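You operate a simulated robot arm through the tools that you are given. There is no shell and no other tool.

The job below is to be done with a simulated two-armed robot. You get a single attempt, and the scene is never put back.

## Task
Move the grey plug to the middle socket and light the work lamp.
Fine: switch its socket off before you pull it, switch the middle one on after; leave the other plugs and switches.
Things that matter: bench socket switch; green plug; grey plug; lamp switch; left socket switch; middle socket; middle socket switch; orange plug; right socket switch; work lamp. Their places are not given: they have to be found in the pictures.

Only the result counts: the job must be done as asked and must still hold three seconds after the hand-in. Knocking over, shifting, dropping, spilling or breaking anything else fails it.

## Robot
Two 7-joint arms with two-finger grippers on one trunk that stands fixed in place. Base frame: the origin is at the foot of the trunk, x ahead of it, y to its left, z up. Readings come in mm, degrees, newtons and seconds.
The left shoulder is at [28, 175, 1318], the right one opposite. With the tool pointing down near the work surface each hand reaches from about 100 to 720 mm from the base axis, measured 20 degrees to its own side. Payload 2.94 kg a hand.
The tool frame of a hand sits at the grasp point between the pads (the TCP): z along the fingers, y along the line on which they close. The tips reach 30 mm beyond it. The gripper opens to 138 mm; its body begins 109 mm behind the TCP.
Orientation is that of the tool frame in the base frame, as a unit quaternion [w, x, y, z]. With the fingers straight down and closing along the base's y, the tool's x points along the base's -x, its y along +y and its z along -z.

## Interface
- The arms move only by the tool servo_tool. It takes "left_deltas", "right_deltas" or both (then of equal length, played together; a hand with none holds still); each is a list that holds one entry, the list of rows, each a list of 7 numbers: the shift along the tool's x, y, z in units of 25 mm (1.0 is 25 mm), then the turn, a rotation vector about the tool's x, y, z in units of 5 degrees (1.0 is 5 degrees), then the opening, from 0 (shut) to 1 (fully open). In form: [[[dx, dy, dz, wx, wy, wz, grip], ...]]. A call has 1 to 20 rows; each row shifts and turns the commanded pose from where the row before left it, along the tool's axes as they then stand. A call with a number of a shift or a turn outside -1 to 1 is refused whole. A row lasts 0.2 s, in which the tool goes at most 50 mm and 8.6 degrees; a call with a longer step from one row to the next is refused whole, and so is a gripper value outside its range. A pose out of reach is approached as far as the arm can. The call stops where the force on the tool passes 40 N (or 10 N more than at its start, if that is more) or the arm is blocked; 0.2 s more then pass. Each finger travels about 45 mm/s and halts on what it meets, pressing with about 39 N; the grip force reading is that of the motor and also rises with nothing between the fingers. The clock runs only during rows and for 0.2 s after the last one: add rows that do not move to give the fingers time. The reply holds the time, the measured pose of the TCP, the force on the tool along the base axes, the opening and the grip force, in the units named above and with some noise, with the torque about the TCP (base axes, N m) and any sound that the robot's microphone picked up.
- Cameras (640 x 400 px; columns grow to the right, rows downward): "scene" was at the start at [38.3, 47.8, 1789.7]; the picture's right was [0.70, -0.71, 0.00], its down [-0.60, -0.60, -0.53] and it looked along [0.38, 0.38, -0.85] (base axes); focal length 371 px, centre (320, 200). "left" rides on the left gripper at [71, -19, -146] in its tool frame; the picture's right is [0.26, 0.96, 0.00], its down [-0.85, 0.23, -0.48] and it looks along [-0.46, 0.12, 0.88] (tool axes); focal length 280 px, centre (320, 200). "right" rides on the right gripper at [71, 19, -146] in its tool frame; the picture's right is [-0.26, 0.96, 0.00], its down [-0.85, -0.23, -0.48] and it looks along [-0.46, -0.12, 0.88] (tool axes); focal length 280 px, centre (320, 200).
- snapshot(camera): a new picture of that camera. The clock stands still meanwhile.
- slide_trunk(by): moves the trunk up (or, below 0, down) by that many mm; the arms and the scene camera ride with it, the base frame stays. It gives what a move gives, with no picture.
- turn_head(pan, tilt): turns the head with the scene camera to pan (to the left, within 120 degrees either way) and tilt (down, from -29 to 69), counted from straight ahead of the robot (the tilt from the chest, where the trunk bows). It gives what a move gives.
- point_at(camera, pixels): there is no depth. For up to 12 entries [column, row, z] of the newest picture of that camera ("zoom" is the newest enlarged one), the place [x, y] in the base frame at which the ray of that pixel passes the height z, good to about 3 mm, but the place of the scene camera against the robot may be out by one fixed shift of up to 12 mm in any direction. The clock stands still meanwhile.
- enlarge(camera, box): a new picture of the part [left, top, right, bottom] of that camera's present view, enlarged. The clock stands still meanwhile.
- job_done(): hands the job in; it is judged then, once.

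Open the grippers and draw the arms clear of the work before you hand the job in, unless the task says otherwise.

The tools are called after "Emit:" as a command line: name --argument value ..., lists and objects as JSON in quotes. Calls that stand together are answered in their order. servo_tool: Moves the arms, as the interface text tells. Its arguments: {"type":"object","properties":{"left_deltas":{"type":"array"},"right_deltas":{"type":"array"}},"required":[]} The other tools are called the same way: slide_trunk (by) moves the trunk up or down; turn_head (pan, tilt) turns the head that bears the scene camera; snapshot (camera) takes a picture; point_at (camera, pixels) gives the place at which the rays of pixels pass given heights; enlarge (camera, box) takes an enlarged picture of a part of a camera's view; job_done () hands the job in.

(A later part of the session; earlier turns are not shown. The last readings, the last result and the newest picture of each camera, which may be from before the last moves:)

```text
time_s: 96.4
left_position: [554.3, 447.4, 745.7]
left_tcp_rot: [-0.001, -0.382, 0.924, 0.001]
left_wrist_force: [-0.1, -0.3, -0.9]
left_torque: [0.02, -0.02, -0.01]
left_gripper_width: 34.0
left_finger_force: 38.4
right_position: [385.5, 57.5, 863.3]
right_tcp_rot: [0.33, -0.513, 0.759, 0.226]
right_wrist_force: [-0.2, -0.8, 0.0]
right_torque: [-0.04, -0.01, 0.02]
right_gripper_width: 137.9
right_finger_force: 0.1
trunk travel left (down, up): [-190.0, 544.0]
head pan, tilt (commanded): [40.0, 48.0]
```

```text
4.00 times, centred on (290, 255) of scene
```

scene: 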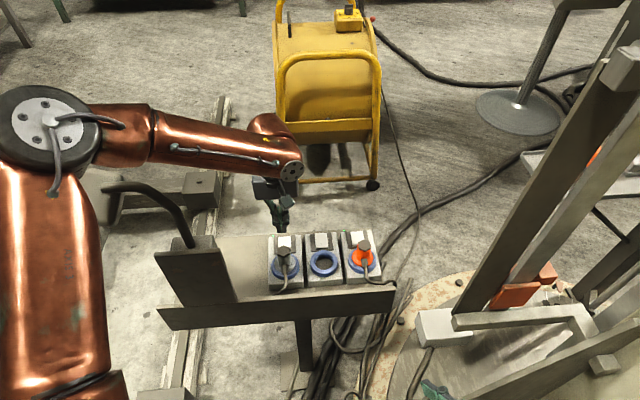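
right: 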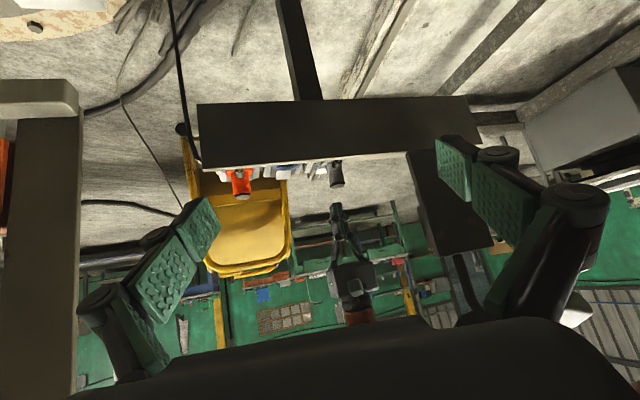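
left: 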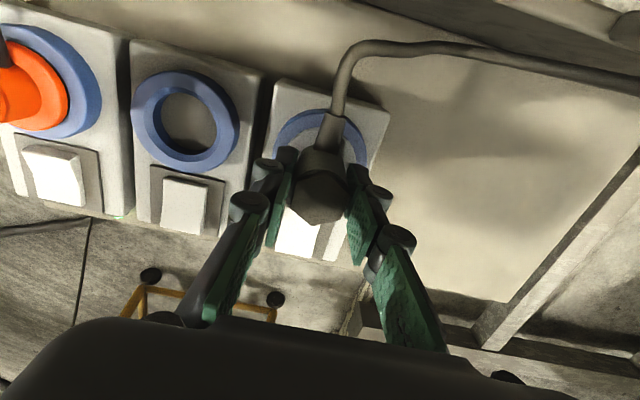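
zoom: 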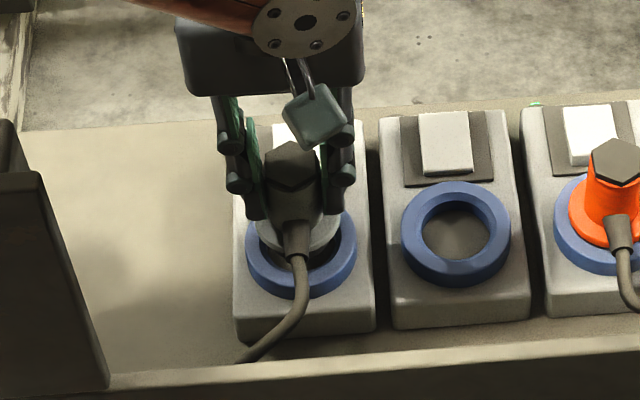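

The plug is rising with the hand and the empty hole shows under it. I'll lift it further, about 55 mm more, to clear the ring.

Emit:
servo_tool --left_deltas '[[[0, 0, -0.5, 0, 0, 0, 0], [0, 0, -0.6, 0, 0, 0, 0], [0, 0, -0.6, 0, 0, 0, 0], [0, 0, -0.5, 0, 0, 0, 0]]]'

Emit:
snapshot --camera "scene"

Emit:
enlarge --camera "scene" --box '[220, 205, 360, 305]'

Emit:
snapshot --camera "right"

```text
time_s: 97.4
left_position: [553.9, 448.5, 800.2]
left_tcp_rot: [0.0, -0.384, 0.923, 0.0]
left_wrist_force: [0.2, 0.0, -1.9]
left_torque: [-0.01, 0.02, -0.01]
left_gripper_width: 33.7
left_finger_force: 39.1
right_position: [385.5, 57.6, 863.9]
right_tcp_rot: [0.331, -0.513, 0.759, 0.225]
right_wrist_force: [0.0, -0.8, 0.0]
right_torque: [-0.03, 0.0, -0.05]
right_gripper_width: 138.2
right_finger_force: 0.0
trunk travel left (down, up): [-190.0, 544.0]
head pan, tilt (commanded): [40.0, 48.0]
```

```text
taken
```

scene: 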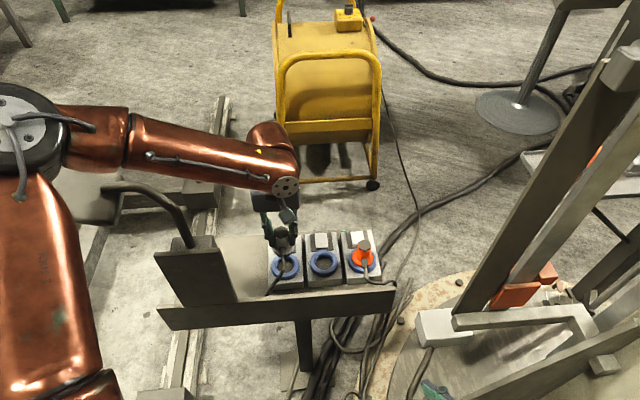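

```text
4.00 times, centred on (290, 255) of scene
```

zoom: 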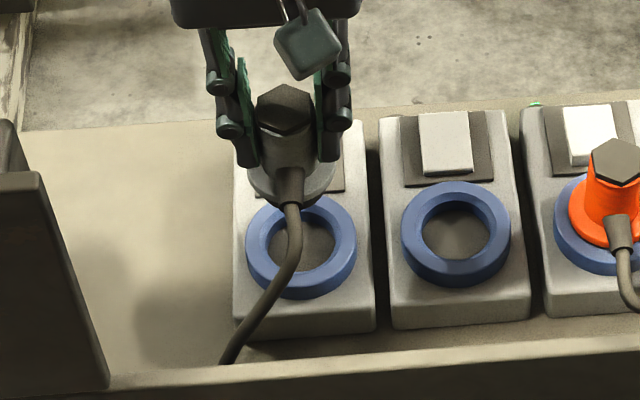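

```text
taken
```

right: 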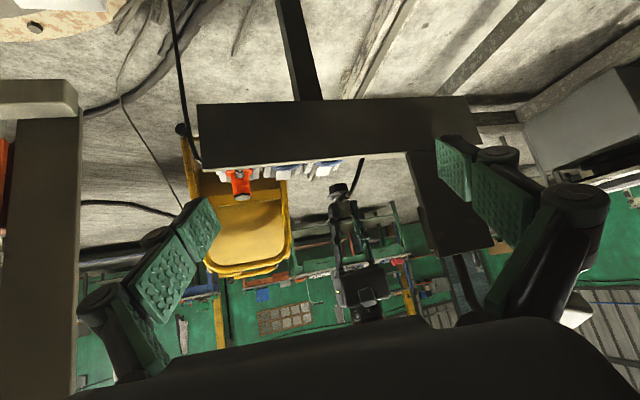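

The plug hangs free (-1.9 N). I'll carry it along the strip by 98.8 mm to above the middle socket.

Emit:
servo_tool --left_deltas '[[[0, -0.6, 0, 0, 0, 0, 0], [0, -0.9, 0, 0, 0, 0, 0], [0, -0.9, 0, 0, 0, 0, 0], [0, -0.9, 0, 0, 0, 0, 0], [0.02, -0.65, 0, 0, 0, 0, 0], [0, 0, 0, 0, 0, 0, 0]]]'

Emit:
enlarge --camera "scene" --box '[240, 205, 380, 305]'

Emit:
snapshot --camera "left"

```text
time_s: 98.8
left_position: [622.5, 378.2, 799.3]
left_tcp_rot: [0.001, -0.383, 0.924, -0.001]
left_wrist_force: [0.4, 1.0, -1.8]
left_torque: [0.03, 0.0, 0.0]
left_gripper_width: 33.7
left_finger_force: 39.3
right_position: [386.5, 58.6, 864.7]
right_tcp_rot: [0.331, -0.512, 0.76, 0.226]
right_wrist_force: [-0.1, -0.6, 0.9]
right_torque: [0.01, -0.01, 0.01]
right_gripper_width: 137.7
right_finger_force: 0.2
trunk travel left (down, up): [-190.0, 544.0]
head pan, tilt (commanded): [40.0, 48.0]
```

```text
4.00 times, centred on (310, 255) of scene
```

zoom: 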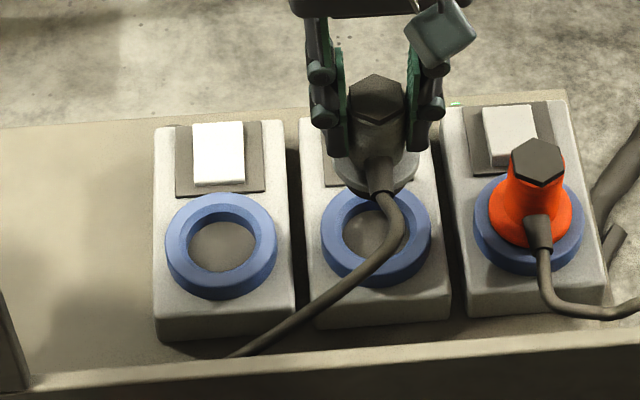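

```text
taken
```

left: 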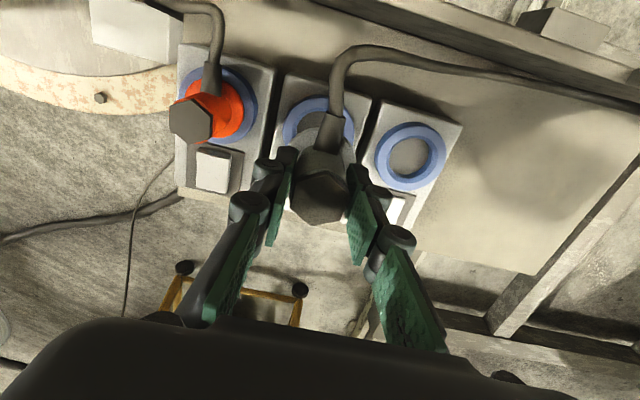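

The plug is above the middle socket. I'll zoom in from both cameras to check alignment before lowering.

Emit:
enlarge --camera "left" --box '[170, 30, 470, 220]'

```text
2.11 times, centred on (320, 125) of left
```

zoom: 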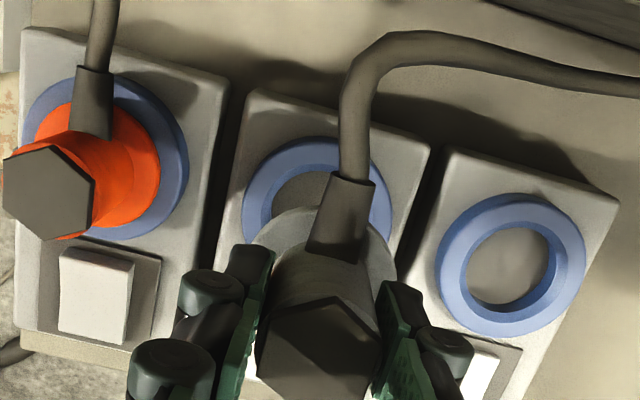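

Left ring centre is at zoom (511,264) and the middle ring's outline (241 to 392, top 137) puts its centre near (316,211). I'll convert these.

Emit:
point_at --camera "zoom" --pixels '[[511, 264, 660], [511, 264, 672], [316, 211, 660], [316, 211, 672], [107, 158, 660], [107, 158, 672], [241, 205, 667], [392, 215, 667], [319, 137, 667]]'

```text
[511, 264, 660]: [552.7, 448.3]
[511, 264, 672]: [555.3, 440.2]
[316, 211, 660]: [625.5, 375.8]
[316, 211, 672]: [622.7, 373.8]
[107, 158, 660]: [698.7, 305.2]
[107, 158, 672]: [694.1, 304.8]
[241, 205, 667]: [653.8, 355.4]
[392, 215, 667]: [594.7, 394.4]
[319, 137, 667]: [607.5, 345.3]
```

The estimates agree to within a couple of millimetres: target TCP about (625.3,377.5). I'll make that small correction and lower to just above the ring for a visual check.

Emit:
servo_tool --left_deltas '[[[-0.056, -0.1, 0.2, 0, 0, 0, 0], [0, 0, 0.5, 0, 0, 0, 0], [0, 0, 0.5, 0, 0, 0, 0], [0, 0, 0.5, 0, 0, 0, 0], [0, 0, 0.3, 0, 0, 0, 0], [0, 0, 0, 0, 0, 0, 0]]]'

Emit:
enlarge --camera "scene" --box '[275, 215, 365, 285]'

Emit:
enlarge --camera "left" --box '[230, 80, 410, 220]'

```text
time_s: 100.2
left_position: [626.9, 376.1, 750.1]
left_tcp_rot: [0.001, -0.383, 0.924, 0.0]
left_wrist_force: [0.5, -0.4, -2.6]
left_torque: [-0.01, 0.02, 0.0]
left_gripper_width: 33.8
left_finger_force: 38.8
right_position: [385.6, 57.7, 864.6]
right_tcp_rot: [0.33, -0.513, 0.76, 0.226]
right_wrist_force: [-0.4, -0.5, -0.2]
right_torque: [0.0, 0.02, 0.02]
right_gripper_width: 138.3
right_finger_force: 0.0
trunk travel left (down, up): [-190.0, 544.0]
head pan, tilt (commanded): [40.0, 48.0]
```

```text
5.71 times, centred on (320, 250) of scene
```

zoom: 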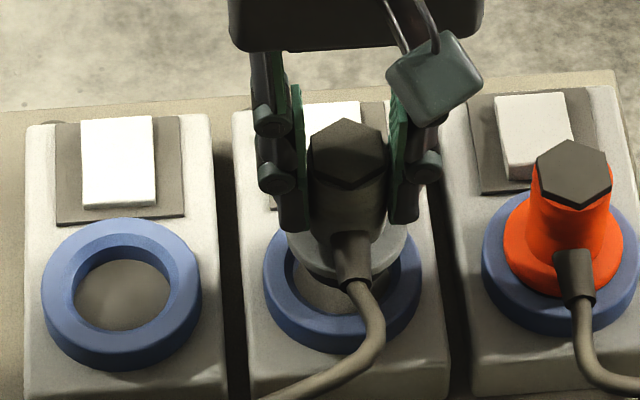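

```text
2.86 times, centred on (320, 150) of left
```

zoom: 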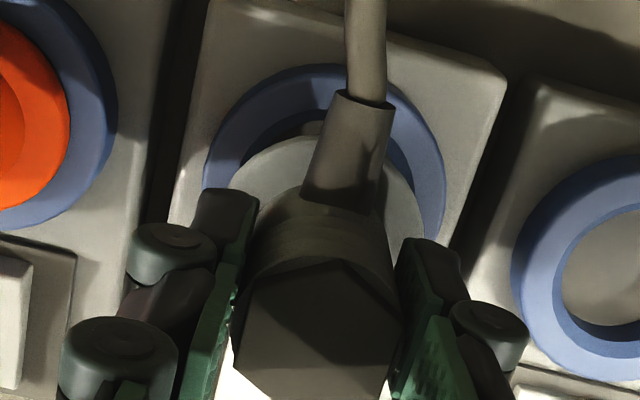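

The view shows the plug within about 2 mm, slightly toward the orange side and slightly far. I'll correct 2 mm along the strip and 1 mm toward the front, then lower in small steps watching the force.

Emit:
servo_tool --left_deltas '[[[0.04, 0.08, 0, 0, 0, 0, 0], [0, 0, 0.12, 0, 0, 0, 0], [0, 0, 0.12, 0, 0, 0, 0], [0, 0, 0.12, 0, 0, 0, 0]]]'

Emit:
enlarge --camera "scene" --box '[275, 215, 365, 285]'

```text
time_s: 101.2
left_position: [624.5, 376.4, 740.2]
left_tcp_rot: [-0.001, -0.383, 0.924, 0.001]
left_wrist_force: [-0.1, 0.3, -2.4]
left_torque: [-0.02, -0.01, -0.03]
left_gripper_width: 33.6
left_finger_force: 39.2
right_position: [385.6, 57.0, 863.2]
right_tcp_rot: [0.33, -0.513, 0.76, 0.226]
right_wrist_force: [-0.3, 0.0, -0.2]
right_torque: [0.02, -0.03, -0.02]
right_gripper_width: 137.9
right_finger_force: 0.1
trunk travel left (down, up): [-190.0, 544.0]
head pan, tilt (commanded): [40.0, 48.0]
```

```text
5.71 times, centred on (320, 250) of scene
```

zoom: 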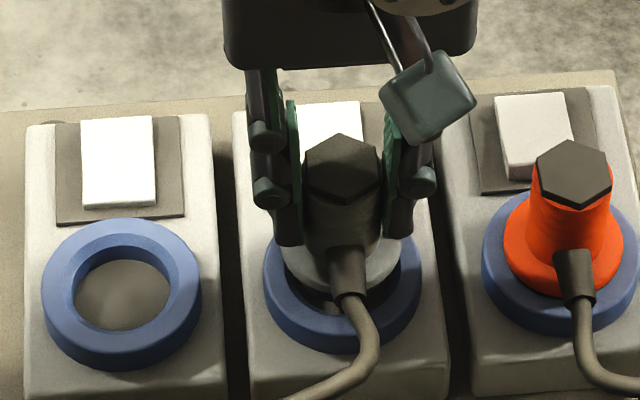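

The plug's flange is centred over the ring sideways (both near column 342). I'll continue lowering in small steps.

Emit:
servo_tool --left_deltas '[[[0, 0, 0.12, 0, 0, 0, 0], [0, 0, 0.12, 0, 0, 0, 0], [0, 0, 0.1, 0, 0, 0, 0]]]'

Emit:
enlarge --camera "scene" --box '[275, 215, 365, 285]'

Emit:
enlarge --camera "left" --box '[230, 80, 410, 220]'

```text
time_s: 102.0
left_position: [623.5, 377.9, 733.3]
left_tcp_rot: [-0.001, -0.383, 0.924, 0.0]
left_wrist_force: [0.5, -0.3, -1.8]
left_torque: [-0.02, 0.01, -0.04]
left_gripper_width: 33.7
left_finger_force: 38.7
right_position: [386.8, 57.6, 863.4]
right_tcp_rot: [0.331, -0.513, 0.759, 0.226]
right_wrist_force: [-1.0, 0.1, 0.3]
right_torque: [0.02, 0.05, 0.01]
right_gripper_width: 138.2
right_finger_force: 0.0
trunk travel left (down, up): [-190.0, 544.0]
head pan, tilt (commanded): [40.0, 48.0]
```

```text
5.71 times, centred on (320, 250) of scene
```

zoom: 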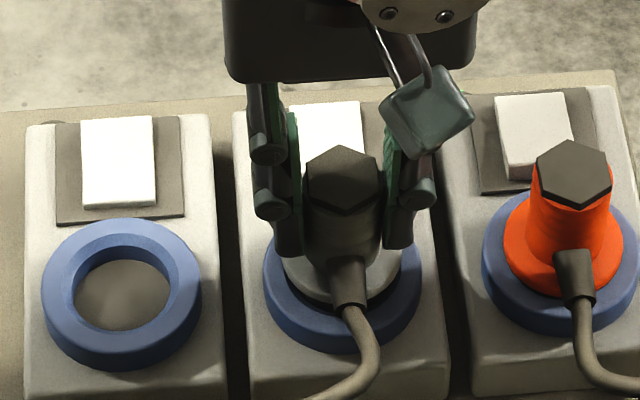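

```text
2.86 times, centred on (320, 150) of left
```

zoom: 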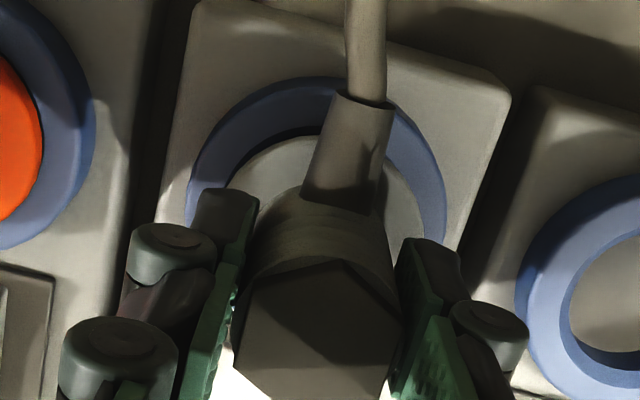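

Still no resistance at z = 733 (seated height was 722). I'll nudge 0.7 mm toward the orange side, splitting the two views, and continue down.

Emit:
servo_tool --left_deltas '[[[0, -0.03, 0.08, 0, 0, 0, 0], [0, 0, 0.1, 0, 0, 0, 0], [0, 0, 0.1, 0, 0, 0, 0]]]'

Emit:
enlarge --camera "scene" --box '[275, 215, 365, 285]'

```text
time_s: 102.8
left_position: [624.6, 377.5, 725.5]
left_tcp_rot: [0.0, -0.382, 0.924, 0.0]
left_wrist_force: [-0.1, -0.3, -2.2]
left_torque: [0.01, -0.01, -0.03]
left_gripper_width: 33.7
left_finger_force: 39.0
right_position: [385.7, 57.5, 863.0]
right_tcp_rot: [0.33, -0.513, 0.76, 0.226]
right_wrist_force: [0.2, -0.3, -0.3]
right_torque: [0.02, 0.0, 0.0]
right_gripper_width: 138.2
right_finger_force: 0.1
trunk travel left (down, up): [-190.0, 544.0]
head pan, tilt (commanded): [40.0, 48.0]
```

```text
5.71 times, centred on (320, 250) of scene
```

zoom: 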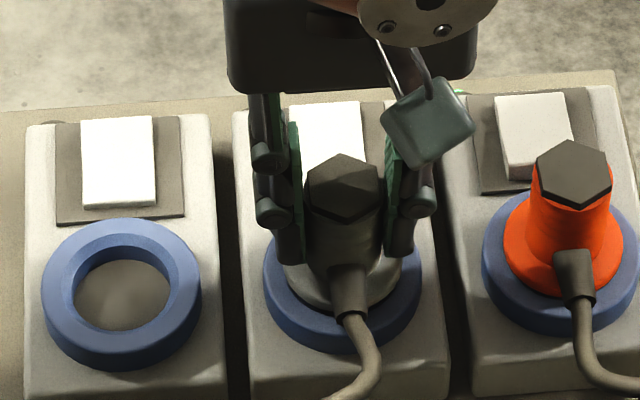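

No force at z = 725.5 and the flange is entering the ring. I'll press the last few millimetres until it seats.

Emit:
servo_tool --left_deltas '[[[0, 0, 0.08, 0, 0, 0, 0], [0, 0, 0.08, 0, 0, 0, 0], [0, 0, 0.08, 0, 0, 0, 0]]]'

Emit:
enlarge --camera "scene" --box '[275, 215, 365, 285]'

```text
time_s: 103.6
left_position: [624.9, 376.6, 724.4]
left_tcp_rot: [0.002, -0.382, 0.924, 0.0]
left_wrist_force: [-4.0, 4.8, 25.5]
left_torque: [0.11, 0.56, 0.0]
left_gripper_width: 33.7
left_finger_force: 39.6
right_position: [383.1, 57.5, 865.0]
right_tcp_rot: [0.332, -0.513, 0.758, 0.227]
right_wrist_force: [0.0, 0.5, 0.3]
right_torque: [0.01, -0.05, -0.01]
right_gripper_width: 138.0
right_finger_force: 0.1
trunk travel left (down, up): [-190.0, 544.0]
head pan, tilt (commanded): [40.0, 48.0]
```

```text
5.71 times, centred on (320, 250) of scene
```

zoom: 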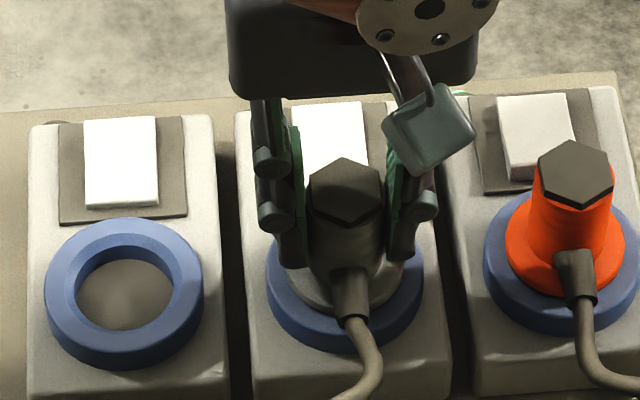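

At z = 724.4 the force is 25 N with a sideways push of about 6 N toward the left socket, so the plug is rubbing on the orange side. I'll ease up, shift 1 mm back toward the left socket, and press again.

Emit:
servo_tool --left_deltas '[[[0, 0, -0.12, 0, 0, 0, 0], [0, 0.05, 0, 0, 0, 0, 0], [0, 0, 0.08, 0, 0, 0, 0], [0, 0, 0.08, 0, 0, 0, 0], [0, 0, 0.08, 0, 0, 0, 0]]]'

Emit:
enlarge --camera "left" --box '[230, 80, 410, 220]'

```text
time_s: 104.7
left_position: [622.8, 376.8, 723.7]
left_tcp_rot: [0.003, -0.383, 0.924, -0.002]
left_wrist_force: [-10.7, -0.4, 22.9]
left_torque: [-0.07, 0.8, -0.01]
left_gripper_width: 34.0
left_finger_force: 38.8
right_position: [384.2, 56.7, 865.0]
right_tcp_rot: [0.332, -0.513, 0.758, 0.226]
right_wrist_force: [-0.2, 0.5, -0.8]
right_torque: [-0.01, -0.06, -0.04]
right_gripper_width: 138.0
right_finger_force: 0.0
trunk travel left (down, up): [-190.0, 544.0]
head pan, tilt (commanded): [40.0, 48.0]
stopped in row 5 (left hand): the force on the tool passed its limit at 42 N (the readings are from after the stop); the commanded pose is now the measured one
```

```text
2.86 times, centred on (320, 150) of left
```

zoom: 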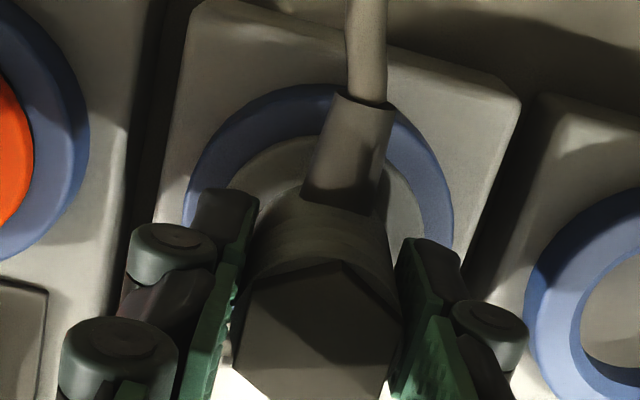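

The limit tripped at 42 N, and the residual push is toward the front and the left socket. By the picture the hex top is at nearly the same height above its ring as when seated before. I'll ease off, shift 1 mm to the front and 0.7 mm toward the left socket, and press once more.

Emit:
servo_tool --left_deltas '[[[0, 0, -0.08, 0, 0, 0, 0], [0.04, 0.03, 0, 0, 0, 0, 0], [0, 0, 0, 0, 0, 0, 0]]]'

```text
time_s: 105.5
left_position: [623.1, 377.5, 722.5]
left_tcp_rot: [0.003, -0.383, 0.924, -0.001]
left_wrist_force: [-3.8, -0.8, 12.4]
left_torque: [0.04, 0.1, -0.01]
left_gripper_width: 33.9
left_finger_force: 39.7
right_position: [384.3, 56.3, 864.2]
right_tcp_rot: [0.331, -0.513, 0.759, 0.226]
right_wrist_force: [0.6, -0.7, -0.2]
right_torque: [0.01, 0.02, -0.03]
right_gripper_width: 137.9
right_finger_force: 0.1
trunk travel left (down, up): [-190.0, 544.0]
head pan, tilt (commanded): [40.0, 48.0]
```

It has now settled at z = 722.5, the seated height, with only 12 N left. I'll press once more to make sure it is home.

Emit:
servo_tool --left_deltas '[[[0, 0, 0.06, 0, 0, 0, 0], [0, 0, 0.06, 0, 0, 0, 0]]]'

Emit:
enlarge --camera "scene" --box '[275, 215, 365, 285]'

```text
time_s: 106.1
left_position: [624.2, 376.4, 721.3]
left_tcp_rot: [0.005, -0.383, 0.924, -0.003]
left_wrist_force: [-4.9, 4.0, 33.2]
left_torque: [0.2, 0.39, 0.0]
left_gripper_width: 33.7
left_finger_force: 38.7
right_position: [383.6, 57.5, 866.7]
right_tcp_rot: [0.331, -0.514, 0.758, 0.226]
right_wrist_force: [0.5, 0.1, 0.3]
right_torque: [0.0, -0.02, -0.03]
right_gripper_width: 138.0
right_finger_force: 0.0
trunk travel left (down, up): [-190.0, 544.0]
head pan, tilt (commanded): [40.0, 48.0]
```

```text
5.71 times, centred on (320, 250) of scene
```

zoom: 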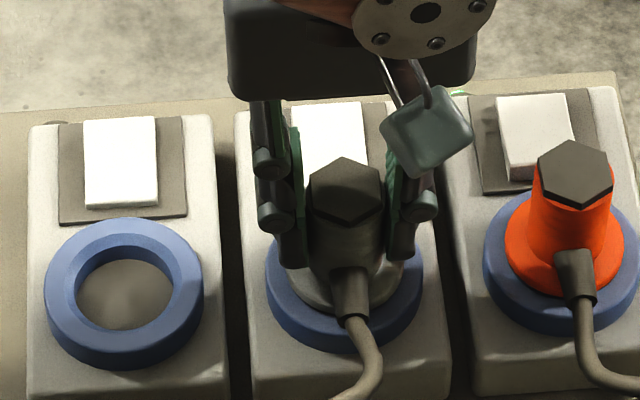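

The plug is fully home at z = 721.3. I'll open the gripper modestly to release it without touching the orange plug.

Emit:
servo_tool --left_deltas '[[[0, 0, 0, 0, 0, 0, 0.3], [0, 0, 0, 0, 0, 0, 0.42], [0, 0, 0, 0, 0, 0, 0.42], [0, 0, 0, 0, 0, 0, 0.42]]]'

Emit:
enlarge --camera "scene" --box '[275, 215, 365, 285]'

Emit:
snapshot --camera "left"

```text
time_s: 107.1
left_position: [624.2, 377.3, 718.1]
left_tcp_rot: [0.001, -0.384, 0.924, -0.002]
left_wrist_force: [-0.6, -0.1, -0.2]
left_torque: [0.01, 0.01, -0.03]
left_gripper_width: 58.2
left_finger_force: 0.0
right_position: [385.3, 58.1, 862.8]
right_tcp_rot: [0.331, -0.512, 0.759, 0.226]
right_wrist_force: [0.0, -0.4, -0.2]
right_torque: [0.0, 0.02, 0.03]
right_gripper_width: 138.0
right_finger_force: 0.1
trunk travel left (down, up): [-190.0, 544.0]
head pan, tilt (commanded): [40.0, 48.0]
```

```text
5.71 times, centred on (320, 250) of scene
```

zoom: 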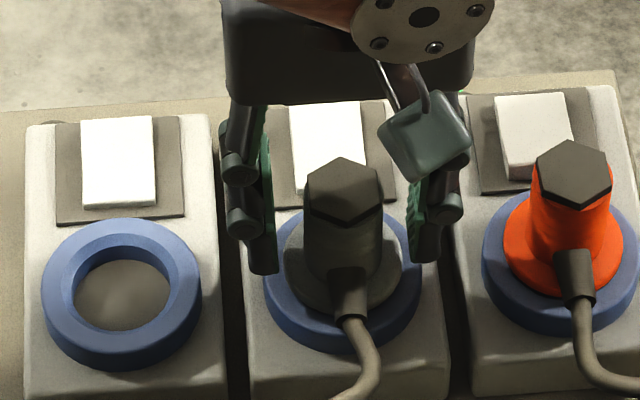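

```text
taken
```

left: 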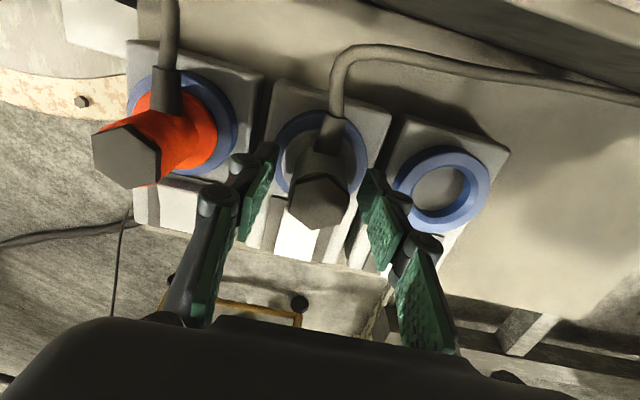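

Released cleanly, and the plug stays upright like the orange one. I'll raise the hand straight up and check.

Emit:
servo_tool --left_deltas '[[[0, 0, -0.5, 0, 0, 0, 0.42], [0, 0, -1, 0, 0, 0, 0.42], [0, 0, -1, 0, 0, 0, 0.42], [0, 0, -1, 0, 0, 0, 0.42], [0, 0, -0.5, 0, 0, 0, 0.42]]]'

Emit:
enlarge --camera "scene" --box '[250, 205, 390, 305]'

Emit:
enlarge --camera "left" --box '[100, 20, 500, 270]'

```text
time_s: 108.3
left_position: [624.1, 377.4, 819.7]
left_tcp_rot: [0.002, -0.383, 0.924, -0.001]
left_wrist_force: [-1.4, 1.7, -0.7]
left_torque: [0.01, 0.03, -0.02]
left_gripper_width: 58.1
left_finger_force: 0.1
right_position: [386.6, 57.7, 864.3]
right_tcp_rot: [0.331, -0.513, 0.759, 0.226]
right_wrist_force: [0.2, 0.3, -0.6]
right_torque: [-0.02, 0.02, -0.02]
right_gripper_width: 138.1
right_finger_force: 0.0
trunk travel left (down, up): [-190.0, 544.0]
head pan, tilt (commanded): [40.0, 48.0]
```

```text
4.00 times, centred on (320, 255) of scene
```

zoom: 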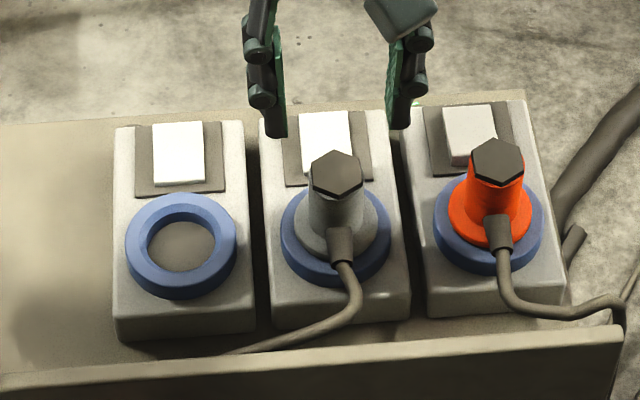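

```text
1.60 times, centred on (300, 145) of left
```

zoom: 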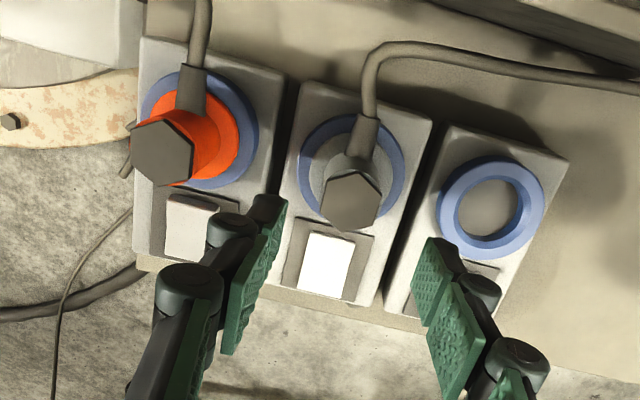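

The grey plug stands properly in the middle socket. Now I'll close the fingers and move behind it, above the back end of the middle rocker at about (676,428).

Emit:
servo_tool --left_deltas '[[[-0.73, 0, 0, 0, 0, 0, 0.2], [-0.73, 0, 0, 0, 0, 0, 0], [-0.73, 0, 0, 0, 0, 0, 0], [-0.73, 0, 0, 0, 0, 0, 0], [0, 0, 0, 0, 0, 0, 0], [0, 0, 0, 0, 0, 0, 0]]]'

Emit:
enlarge --camera "scene" --box '[250, 180, 390, 280]'

Emit:
enlarge --camera "left" --box '[180, 0, 440, 180]'

```text
time_s: 109.7
left_position: [675.0, 430.4, 819.2]
left_tcp_rot: [0.001, -0.382, 0.924, 0.0]
left_wrist_force: [0.1, 0.6, -0.5]
left_torque: [0.04, -0.02, 0.03]
left_gripper_width: 0.1
left_finger_force: 28.2
right_position: [385.8, 57.0, 863.5]
right_tcp_rot: [0.33, -0.513, 0.759, 0.226]
right_wrist_force: [1.0, 0.5, -0.2]
right_torque: [0.0, 0.0, -0.02]
right_gripper_width: 138.1
right_finger_force: 0.1
trunk travel left (down, up): [-190.0, 544.0]
head pan, tilt (commanded): [40.0, 48.0]
```

```text
4.00 times, centred on (320, 230) of scene
```

zoom: 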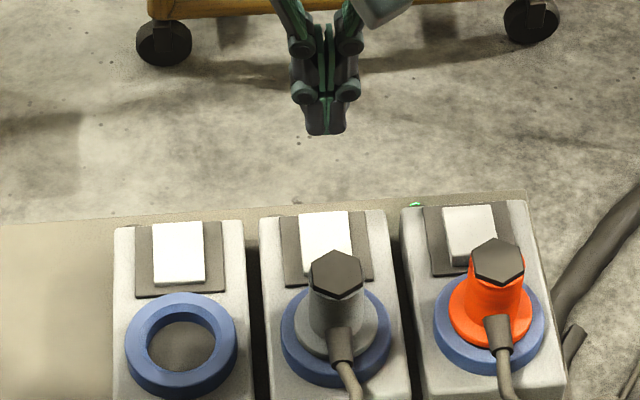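

```text
2.22 times, centred on (310, 90) of left
```

zoom: 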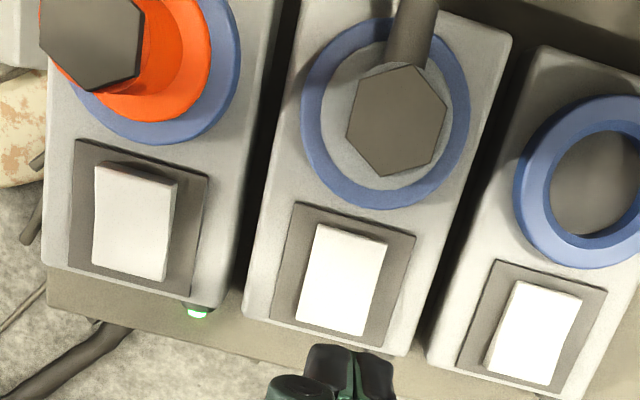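

From here the middle rocker's frame is centred at zoom (342,276) with its back edge at (330,327). I'll convert these to base coordinates.

Emit:
point_at --camera "zoom" --pixels '[[342, 276, 660], [342, 276, 670], [330, 327, 660], [330, 327, 670], [355, 233, 660], [395, 110, 667], [395, 120, 735]]'

```text
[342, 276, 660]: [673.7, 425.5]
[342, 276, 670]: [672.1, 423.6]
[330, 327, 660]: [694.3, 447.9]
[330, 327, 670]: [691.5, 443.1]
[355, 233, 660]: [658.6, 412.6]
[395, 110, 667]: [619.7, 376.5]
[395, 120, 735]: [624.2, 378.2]
```

The middle rocker's centre is about (673,425). I'll target its back half at about (682,434) and descend to 20 mm above contact.

Emit:
servo_tool --left_deltas '[[[-0.28, -0.1, 0.2, 0, 0, 0, 0], [0, 0, 0.9, 0, 0, 0, 0], [0, 0, 0.9, 0, 0, 0, 0], [0, 0, 0.9, 0, 0, 0, 0], [0, 0, 0.9, 0, 0, 0, 0], [0, 0, 0.4, 0, 0, 0, 0]]]'

Emit:
enlarge --camera "scene" --box '[285, 195, 355, 245]'

Emit:
enlarge --camera "left" --box '[230, 60, 410, 200]'

```text
time_s: 111.1
left_position: [677.2, 431.8, 716.3]
left_tcp_rot: [0.003, -0.382, 0.924, -0.002]
left_wrist_force: [0.0, 0.2, 0.6]
left_torque: [0.01, 0.01, 0.03]
left_gripper_width: 0.1
left_finger_force: 28.6
left hand out of reach, approached as far as the arm can: row 6
right_position: [386.7, 57.1, 864.3]
right_tcp_rot: [0.33, -0.514, 0.759, 0.226]
right_wrist_force: [0.3, -0.2, -0.2]
right_torque: [0.0, -0.01, -0.02]
right_gripper_width: 138.0
right_finger_force: 0.2
trunk travel left (down, up): [-190.0, 544.0]
head pan, tilt (commanded): [40.0, 48.0]
```

```text
8.00 times, centred on (320, 220) of scene
```

zoom: 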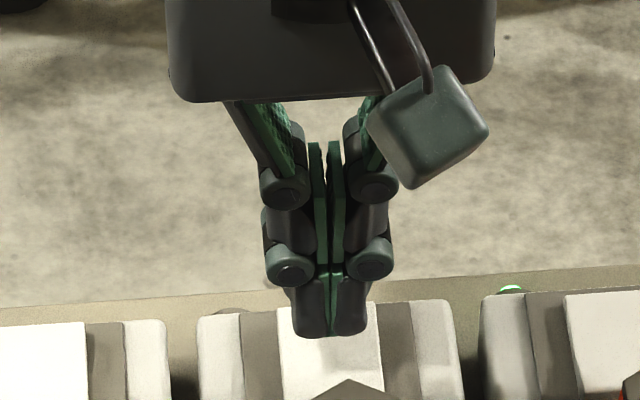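

```text
2.86 times, centred on (320, 130) of left
```

zoom: 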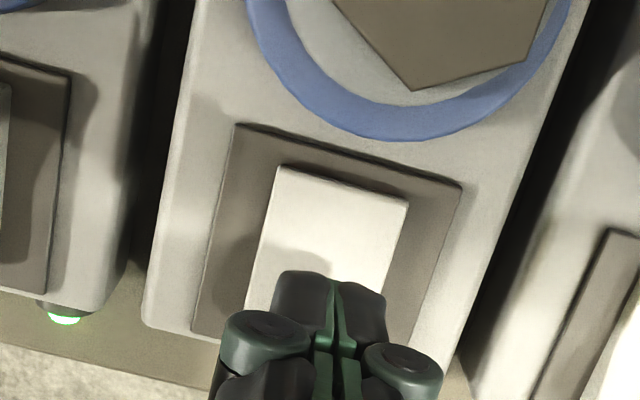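

The arm ran out of reach at z = 716, about 25 mm short, so I need the trunk lower again. I'll lift the hand and check the elbow's clearance to the lamp first.

Emit:
servo_tool --left_deltas '[[[0, 0, -0.8, 0, 0, 0, 0], [0, 0, -0.8, 0, 0, 0, 0], [0, 0, -0.8, 0, 0, 0, 0], [0, 0, -0.8, 0, 0, 0, 0], [0, 0, -0.8, 0, 0, 0, 0]]]'

Emit:
turn_head --pan 75 --tilt 35

Emit:
snapshot --camera "scene"

Emit:
snapshot --camera "right"

```text
time_s: 112.3
left_position: [676.5, 432.7, 818.0]
left_tcp_rot: [0.003, -0.383, 0.924, 0.0]
left_wrist_force: [-0.6, 0.1, 0.5]
left_torque: [0.03, -0.03, 0.01]
left_gripper_width: 0.0
left_finger_force: 28.1
right_position: [385.9, 57.3, 864.6]
right_tcp_rot: [0.33, -0.513, 0.76, 0.225]
right_wrist_force: [0.2, 0.5, -0.1]
right_torque: [-0.02, 0.01, 0.04]
right_gripper_width: 137.9
right_finger_force: 0.1
trunk travel left (down, up): [-190.0, 544.0]
head pan, tilt (commanded): [40.0, 48.0]
```

```text
time_s: 113.3
left_position: [676.5, 433.4, 816.4]
left_tcp_rot: [0.002, -0.382, 0.924, -0.001]
left_wrist_force: [0.0, -0.6, -0.4]
left_torque: [-0.03, 0.0, 0.0]
left_gripper_width: 0.0
left_finger_force: 28.5
right_position: [384.7, 56.6, 863.8]
right_tcp_rot: [0.33, -0.513, 0.759, 0.226]
right_wrist_force: [0.3, 0.4, 0.0]
right_torque: [0.0, 0.01, 0.05]
right_gripper_width: 138.0
right_finger_force: 0.0
trunk travel left (down, up): [-190.0, 544.0]
head pan, tilt (commanded): [75.0, 35.0]
```

```text
taken
```

scene: 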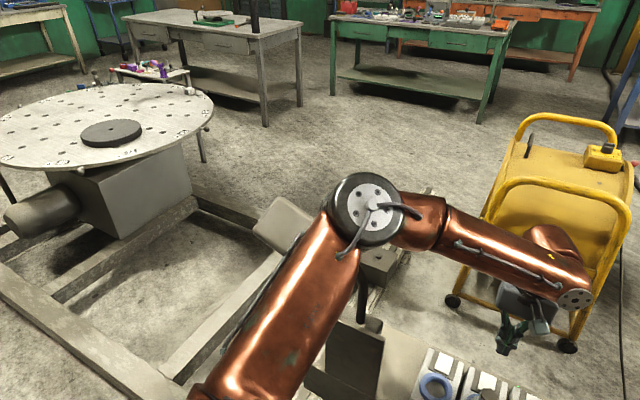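

```text
taken
```

right: 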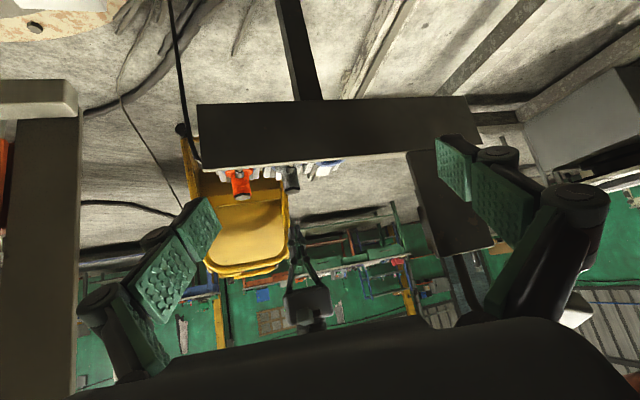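

The elbow is near the lamp's height margin, so I'd rather not lower the trunk more. Instead I'll tilt the hand about 12° so the fingertips reach further back while the wrist stays closer, and approach the back end of the middle rocker that way.

Emit:
servo_tool --left_deltas '[[[-0.14, -0.14, 0, 0, 0, 0, 0], [0, 0, 0, 0, -0.8, 0, 0], [0, 0, 0, 0, -0.8, 0, 0], [0, 0, 0, 0, -0.8, 0, 0], [0.173, 0, 0.814, 0, 0, 0, 0], [0.173, 0, 0.814, 0, 0, 0, 0], [0.173, 0, 0.814, 0, 0, 0, 0], [0.173, 0, 0.814, 0, 0, 0, 0]]]'

Emit:
turn_head --pan 40 --tilt 48

Emit:
enlarge --camera "scene" --box '[285, 195, 355, 245]'

Emit:
enlarge --camera "left" --box '[230, 60, 410, 200]'

```text
time_s: 115.1
left_position: [683.9, 433.0, 732.1]
left_tcp_rot: [0.1, -0.38, 0.919, 0.038]
left_wrist_force: [1.2, 0.7, 0.5]
left_torque: [0.02, 0.02, -0.01]
left_gripper_width: 0.0
left_finger_force: 28.7
right_position: [384.9, 58.2, 863.8]
right_tcp_rot: [0.33, -0.513, 0.759, 0.226]
right_wrist_force: [0.1, -0.9, 0.5]
right_torque: [-0.03, 0.04, 0.0]
right_gripper_width: 137.6
right_finger_force: 0.1
trunk travel left (down, up): [-190.0, 544.0]
head pan, tilt (commanded): [75.0, 35.0]
```

```text
time_s: 116.2
left_position: [683.0, 432.3, 733.4]
left_tcp_rot: [0.099, -0.38, 0.919, 0.04]
left_wrist_force: [0.1, -0.2, -0.6]
left_torque: [-0.03, -0.01, -0.03]
left_gripper_width: 0.0
left_finger_force: 28.1
right_position: [385.3, 58.1, 864.1]
right_tcp_rot: [0.33, -0.513, 0.76, 0.225]
right_wrist_force: [0.4, -0.2, -0.2]
right_torque: [-0.02, 0.03, 0.01]
right_gripper_width: 137.9
right_finger_force: 0.1
trunk travel left (down, up): [-190.0, 544.0]
head pan, tilt (commanded): [40.0, 48.0]
```

```text
8.00 times, centred on (320, 220) of scene
```

zoom: 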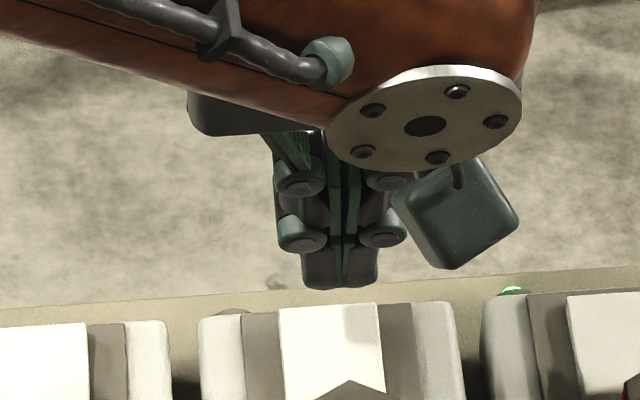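

```text
2.86 times, centred on (320, 130) of left
```

zoom: 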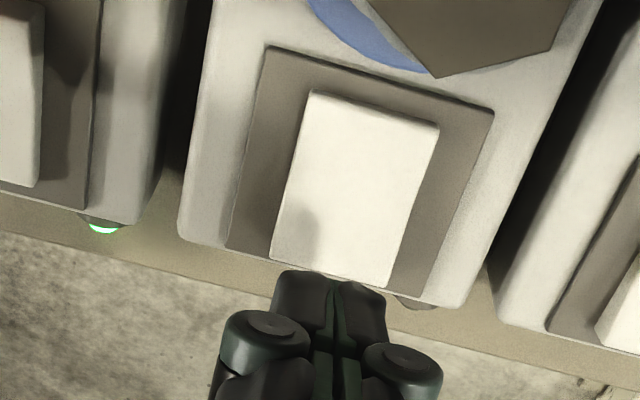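

No reach complaint now; the tip is at about (687,437,704), just behind the rocker's back half, and centred sideways. I'll descend further, keeping the tilt.

Emit:
servo_tool --left_deltas '[[[0.1, 0, 0.47, 0, 0, 0, 0], [0.1, 0, 0.47, 0, 0, 0, 0]]]'

Emit:
enlarge --camera "scene" --box '[285, 195, 355, 245]'

Emit:
enlarge --camera "left" --box '[230, 60, 410, 200]'

```text
time_s: 116.8
left_position: [682.3, 433.1, 708.1]
left_tcp_rot: [0.099, -0.381, 0.919, 0.039]
left_wrist_force: [-0.3, -0.1, 0.2]
left_torque: [0.0, 0.04, 0.02]
left_gripper_width: 0.0
left_finger_force: 28.6
right_position: [385.0, 57.2, 863.7]
right_tcp_rot: [0.329, -0.513, 0.759, 0.226]
right_wrist_force: [-0.4, 1.2, 0.2]
right_torque: [0.0, 0.0, -0.01]
right_gripper_width: 137.9
right_finger_force: 0.0
trunk travel left (down, up): [-190.0, 544.0]
head pan, tilt (commanded): [40.0, 48.0]
```

```text
8.00 times, centred on (320, 220) of scene
```

zoom: 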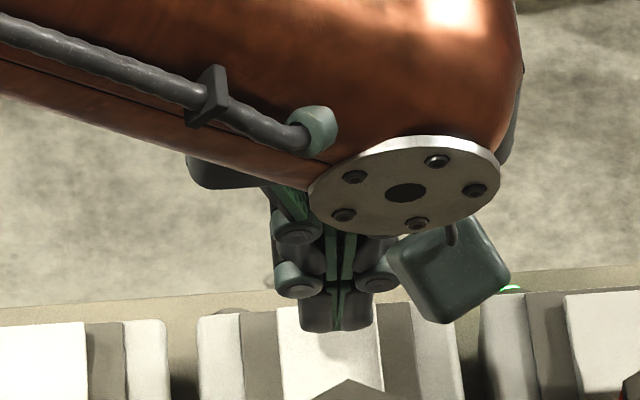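

```text
2.86 times, centred on (320, 130) of left
```

zoom: 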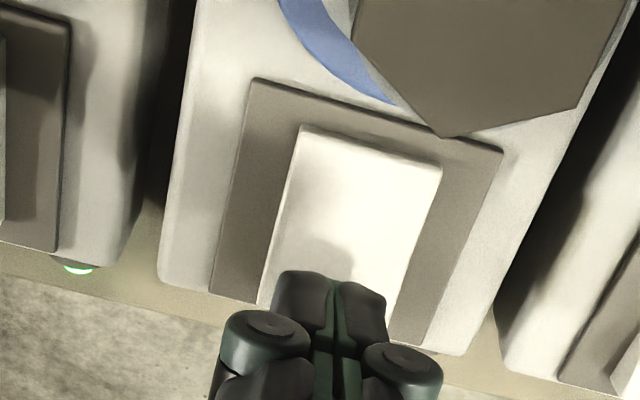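

The tip is over the rocker's back half at about z = 679. I'll step down in 3 mm increments until contact.

Emit:
servo_tool --left_deltas '[[[0.025, 0, 0.117, 0, 0, 0, 0], [0.025, 0, 0.117, 0, 0, 0, 0], [0.025, 0, 0.117, 0, 0, 0, 0]]]'

Emit:
enlarge --camera "left" --box '[230, 60, 410, 200]'

```text
time_s: 117.5
left_position: [683.4, 432.9, 699.8]
left_tcp_rot: [0.099, -0.38, 0.919, 0.039]
left_wrist_force: [0.6, -1.1, 0.7]
left_torque: [0.01, -0.03, -0.01]
left_gripper_width: 0.0
left_finger_force: 28.2
right_position: [385.8, 57.4, 863.8]
right_tcp_rot: [0.33, -0.512, 0.76, 0.226]
right_wrist_force: [0.1, -0.2, -0.7]
right_torque: [0.0, 0.03, 0.02]
right_gripper_width: 138.0
right_finger_force: 0.0
trunk travel left (down, up): [-190.0, 544.0]
head pan, tilt (commanded): [40.0, 48.0]
```

```text
2.86 times, centred on (320, 130) of left
```

zoom: 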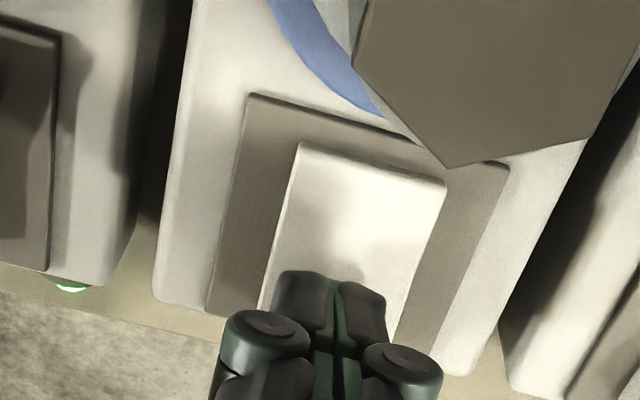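

The tip's front edge lies just behind the rocker's middle, so pressing will push the back end down. I'll continue down.

Emit:
servo_tool --left_deltas '[[[-0.12, 0, 0.0, 0, 0, 0, 0], [0.025, 0, 0.117, 0, 0, 0, 0], [0.025, 0, 0.117, 0, 0, 0, 0]]]'

```text
time_s: 118.3
left_position: [686.6, 435.7, 694.6]
left_tcp_rot: [0.099, -0.381, 0.918, 0.039]
left_wrist_force: [0.7, 0.5, 0.1]
left_torque: [0.0, -0.01, 0.01]
left_gripper_width: 0.0
left_finger_force: 28.5
right_position: [385.6, 58.0, 863.8]
right_tcp_rot: [0.331, -0.513, 0.759, 0.227]
right_wrist_force: [0.4, -0.6, -0.3]
right_torque: [-0.01, 0.03, 0.0]
right_gripper_width: 137.9
right_finger_force: 0.0
trunk travel left (down, up): [-190.0, 544.0]
head pan, tilt (commanded): [40.0, 48.0]
```

No contact yet at TCP z = 694.6, now 3 mm further back. I'll continue in 3 mm steps.

Emit:
servo_tool --left_deltas '[[[0.025, 0, 0.117, 0, 0, 0, 0], [0.025, 0, 0.117, 0, 0, 0, 0]]]'

Emit:
enlarge --camera "left" --box '[230, 60, 410, 200]'

Emit:
enlarge --camera "scene" --box '[285, 195, 355, 245]'

```text
time_s: 119.0
left_position: [686.4, 435.5, 692.7]
left_tcp_rot: [0.102, -0.38, 0.918, 0.038]
left_wrist_force: [-1.4, 5.0, 24.0]
left_torque: [0.03, 0.18, -0.14]
left_gripper_width: 6.1
left_finger_force: 28.6
right_position: [384.9, 57.0, 865.5]
right_tcp_rot: [0.331, -0.513, 0.758, 0.227]
right_wrist_force: [0.0, -0.1, -0.8]
right_torque: [0.02, 0.02, 0.01]
right_gripper_width: 138.0
right_finger_force: 0.0
trunk travel left (down, up): [-190.0, 544.0]
head pan, tilt (commanded): [40.0, 48.0]
```

```text
2.86 times, centred on (320, 130) of left
```

zoom: 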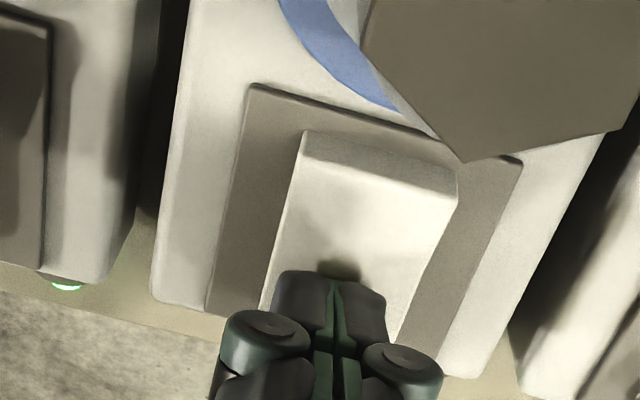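

```text
8.00 times, centred on (320, 220) of scene
```

zoom: 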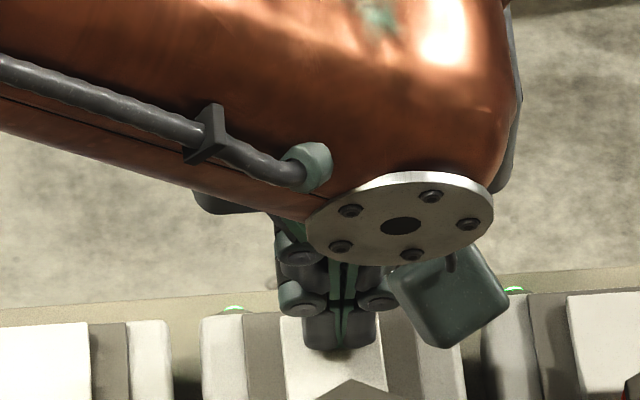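

The rocker has flipped: its front end is up, and the middle socket's LED shows green at (235,310) in the scene zoom. I'll lift straight off.

Emit:
servo_tool --left_deltas '[[[-0.08, 0, -0.39, 0, 0, 0, 0], [-0.15, 0, -0.7, 0, 0, 0, 0], [-0.17, 0, -0.81, 0, 0, 0, 0], [-0.17, 0, -0.81, 0, 0, 0, 0], [-0.17, 0, -0.81, 0, 0, 0, 0], [-0.17, 0, -0.81, 0, 0, 0, 0]]]'

Emit:
snapshot --camera "scene"

Emit:
enlarge --camera "scene" --box '[240, 205, 380, 305]'

Emit:
snapshot --camera "right"

```text
time_s: 120.3
left_position: [685.0, 434.0, 800.2]
left_tcp_rot: [0.099, -0.381, 0.919, 0.039]
left_wrist_force: [0.3, 0.3, 0.1]
left_torque: [0.0, -0.04, -0.01]
left_gripper_width: 0.0
left_finger_force: 28.4
right_position: [384.9, 56.7, 864.8]
right_tcp_rot: [0.331, -0.513, 0.759, 0.226]
right_wrist_force: [-0.3, -0.3, 0.3]
right_torque: [-0.01, -0.03, -0.01]
right_gripper_width: 138.2
right_finger_force: 0.0
trunk travel left (down, up): [-190.0, 544.0]
head pan, tilt (commanded): [40.0, 48.0]
```

```text
taken
```

scene: 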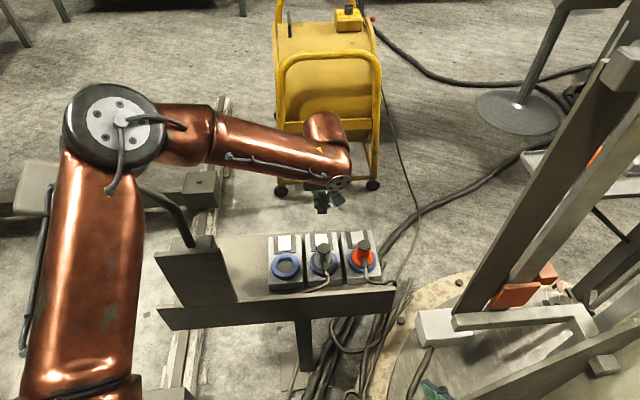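

```text
4.00 times, centred on (310, 255) of scene
```

zoom: 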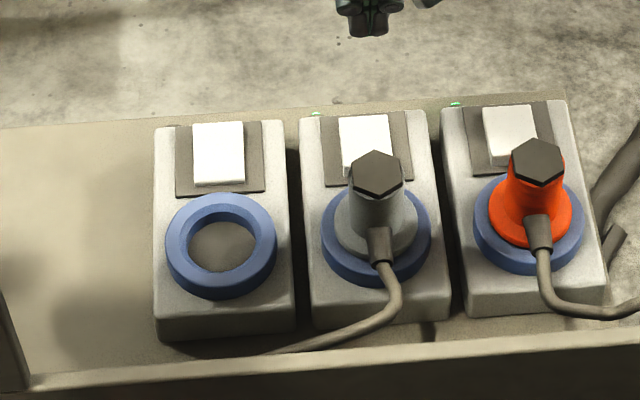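

```text
taken
```

right: 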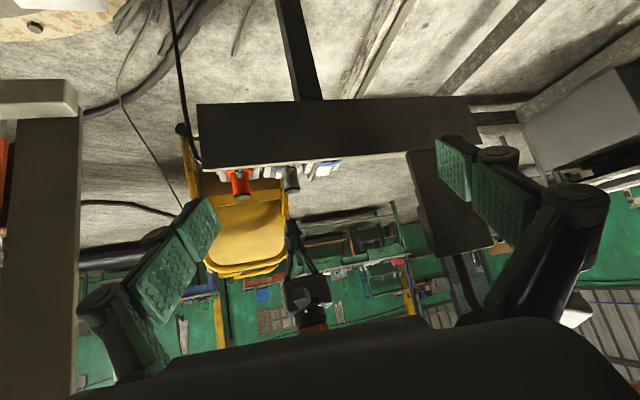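

The middle LED is green, the left is dark and the right is unchanged. Next I need to know whether the lamp is lit, so I'll close the right gripper to clear its camera's view of the lamp.

Emit:
servo_tool --right_deltas '[[[0, 0, 0, 0, -0.5, 0.5, 0.5], [0, 0, 0, 0, -0.5, 0.5, 0], [0, 0, 0, 0, -0.5, 0.5, 0], [0, 0, 0, 0, -0.5, 0.5, 0], [0, 0, 0, 0, -0.5, 0.5, 0], [0, 0, 0, 0, -0.5, 0.5, 0], [0, 0, 0, 0, 0, 0, 0], [0, 0, 0, 0, 0, 0, 0]]]'

Emit:
snapshot --camera "right"

```text
time_s: 122.2
left_position: [684.5, 433.5, 798.7]
left_tcp_rot: [0.099, -0.381, 0.919, 0.039]
left_wrist_force: [-0.5, -0.1, -0.1]
left_torque: [0.04, -0.04, -0.03]
left_gripper_width: 0.0
left_finger_force: 28.1
right_position: [414.0, 18.8, 821.5]
right_tcp_rot: [0.384, -0.399, 0.771, 0.315]
right_wrist_force: [0.1, 0.0, 0.7]
right_torque: [-0.03, -0.01, 0.02]
right_gripper_width: 0.3
right_finger_force: 20.9
right hand out of reach, approached as far as the arm can: row 1, 2, 3, 4, 6
trunk travel left (down, up): [-190.0, 544.0]
head pan, tilt (commanded): [40.0, 48.0]
```

```text
taken
```

right: 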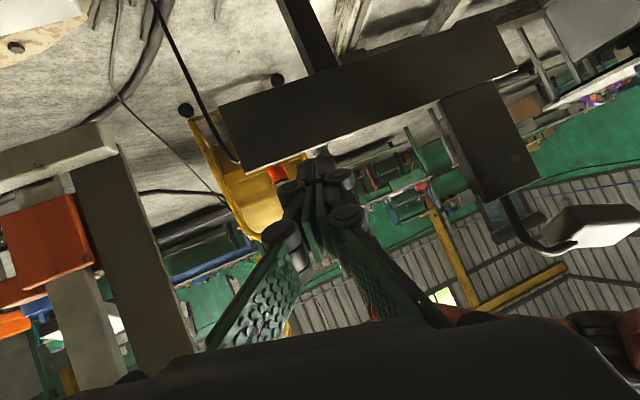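

The lamp head is in view at (595,225). I'll zoom in on it.

Emit:
enlarge --camera "right" --box '[430, 130, 640, 270]'

```text
2.86 times, centred on (535, 200) of right
```

zoom: 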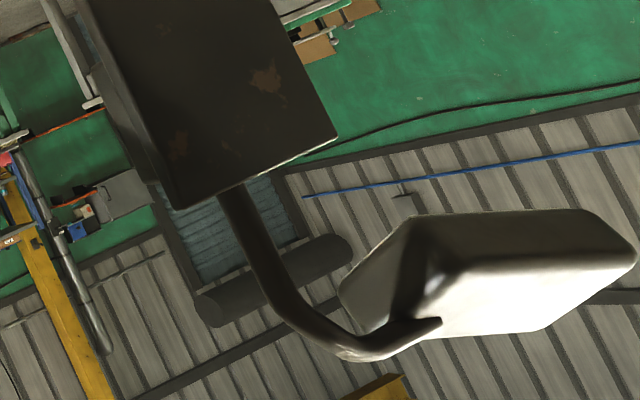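

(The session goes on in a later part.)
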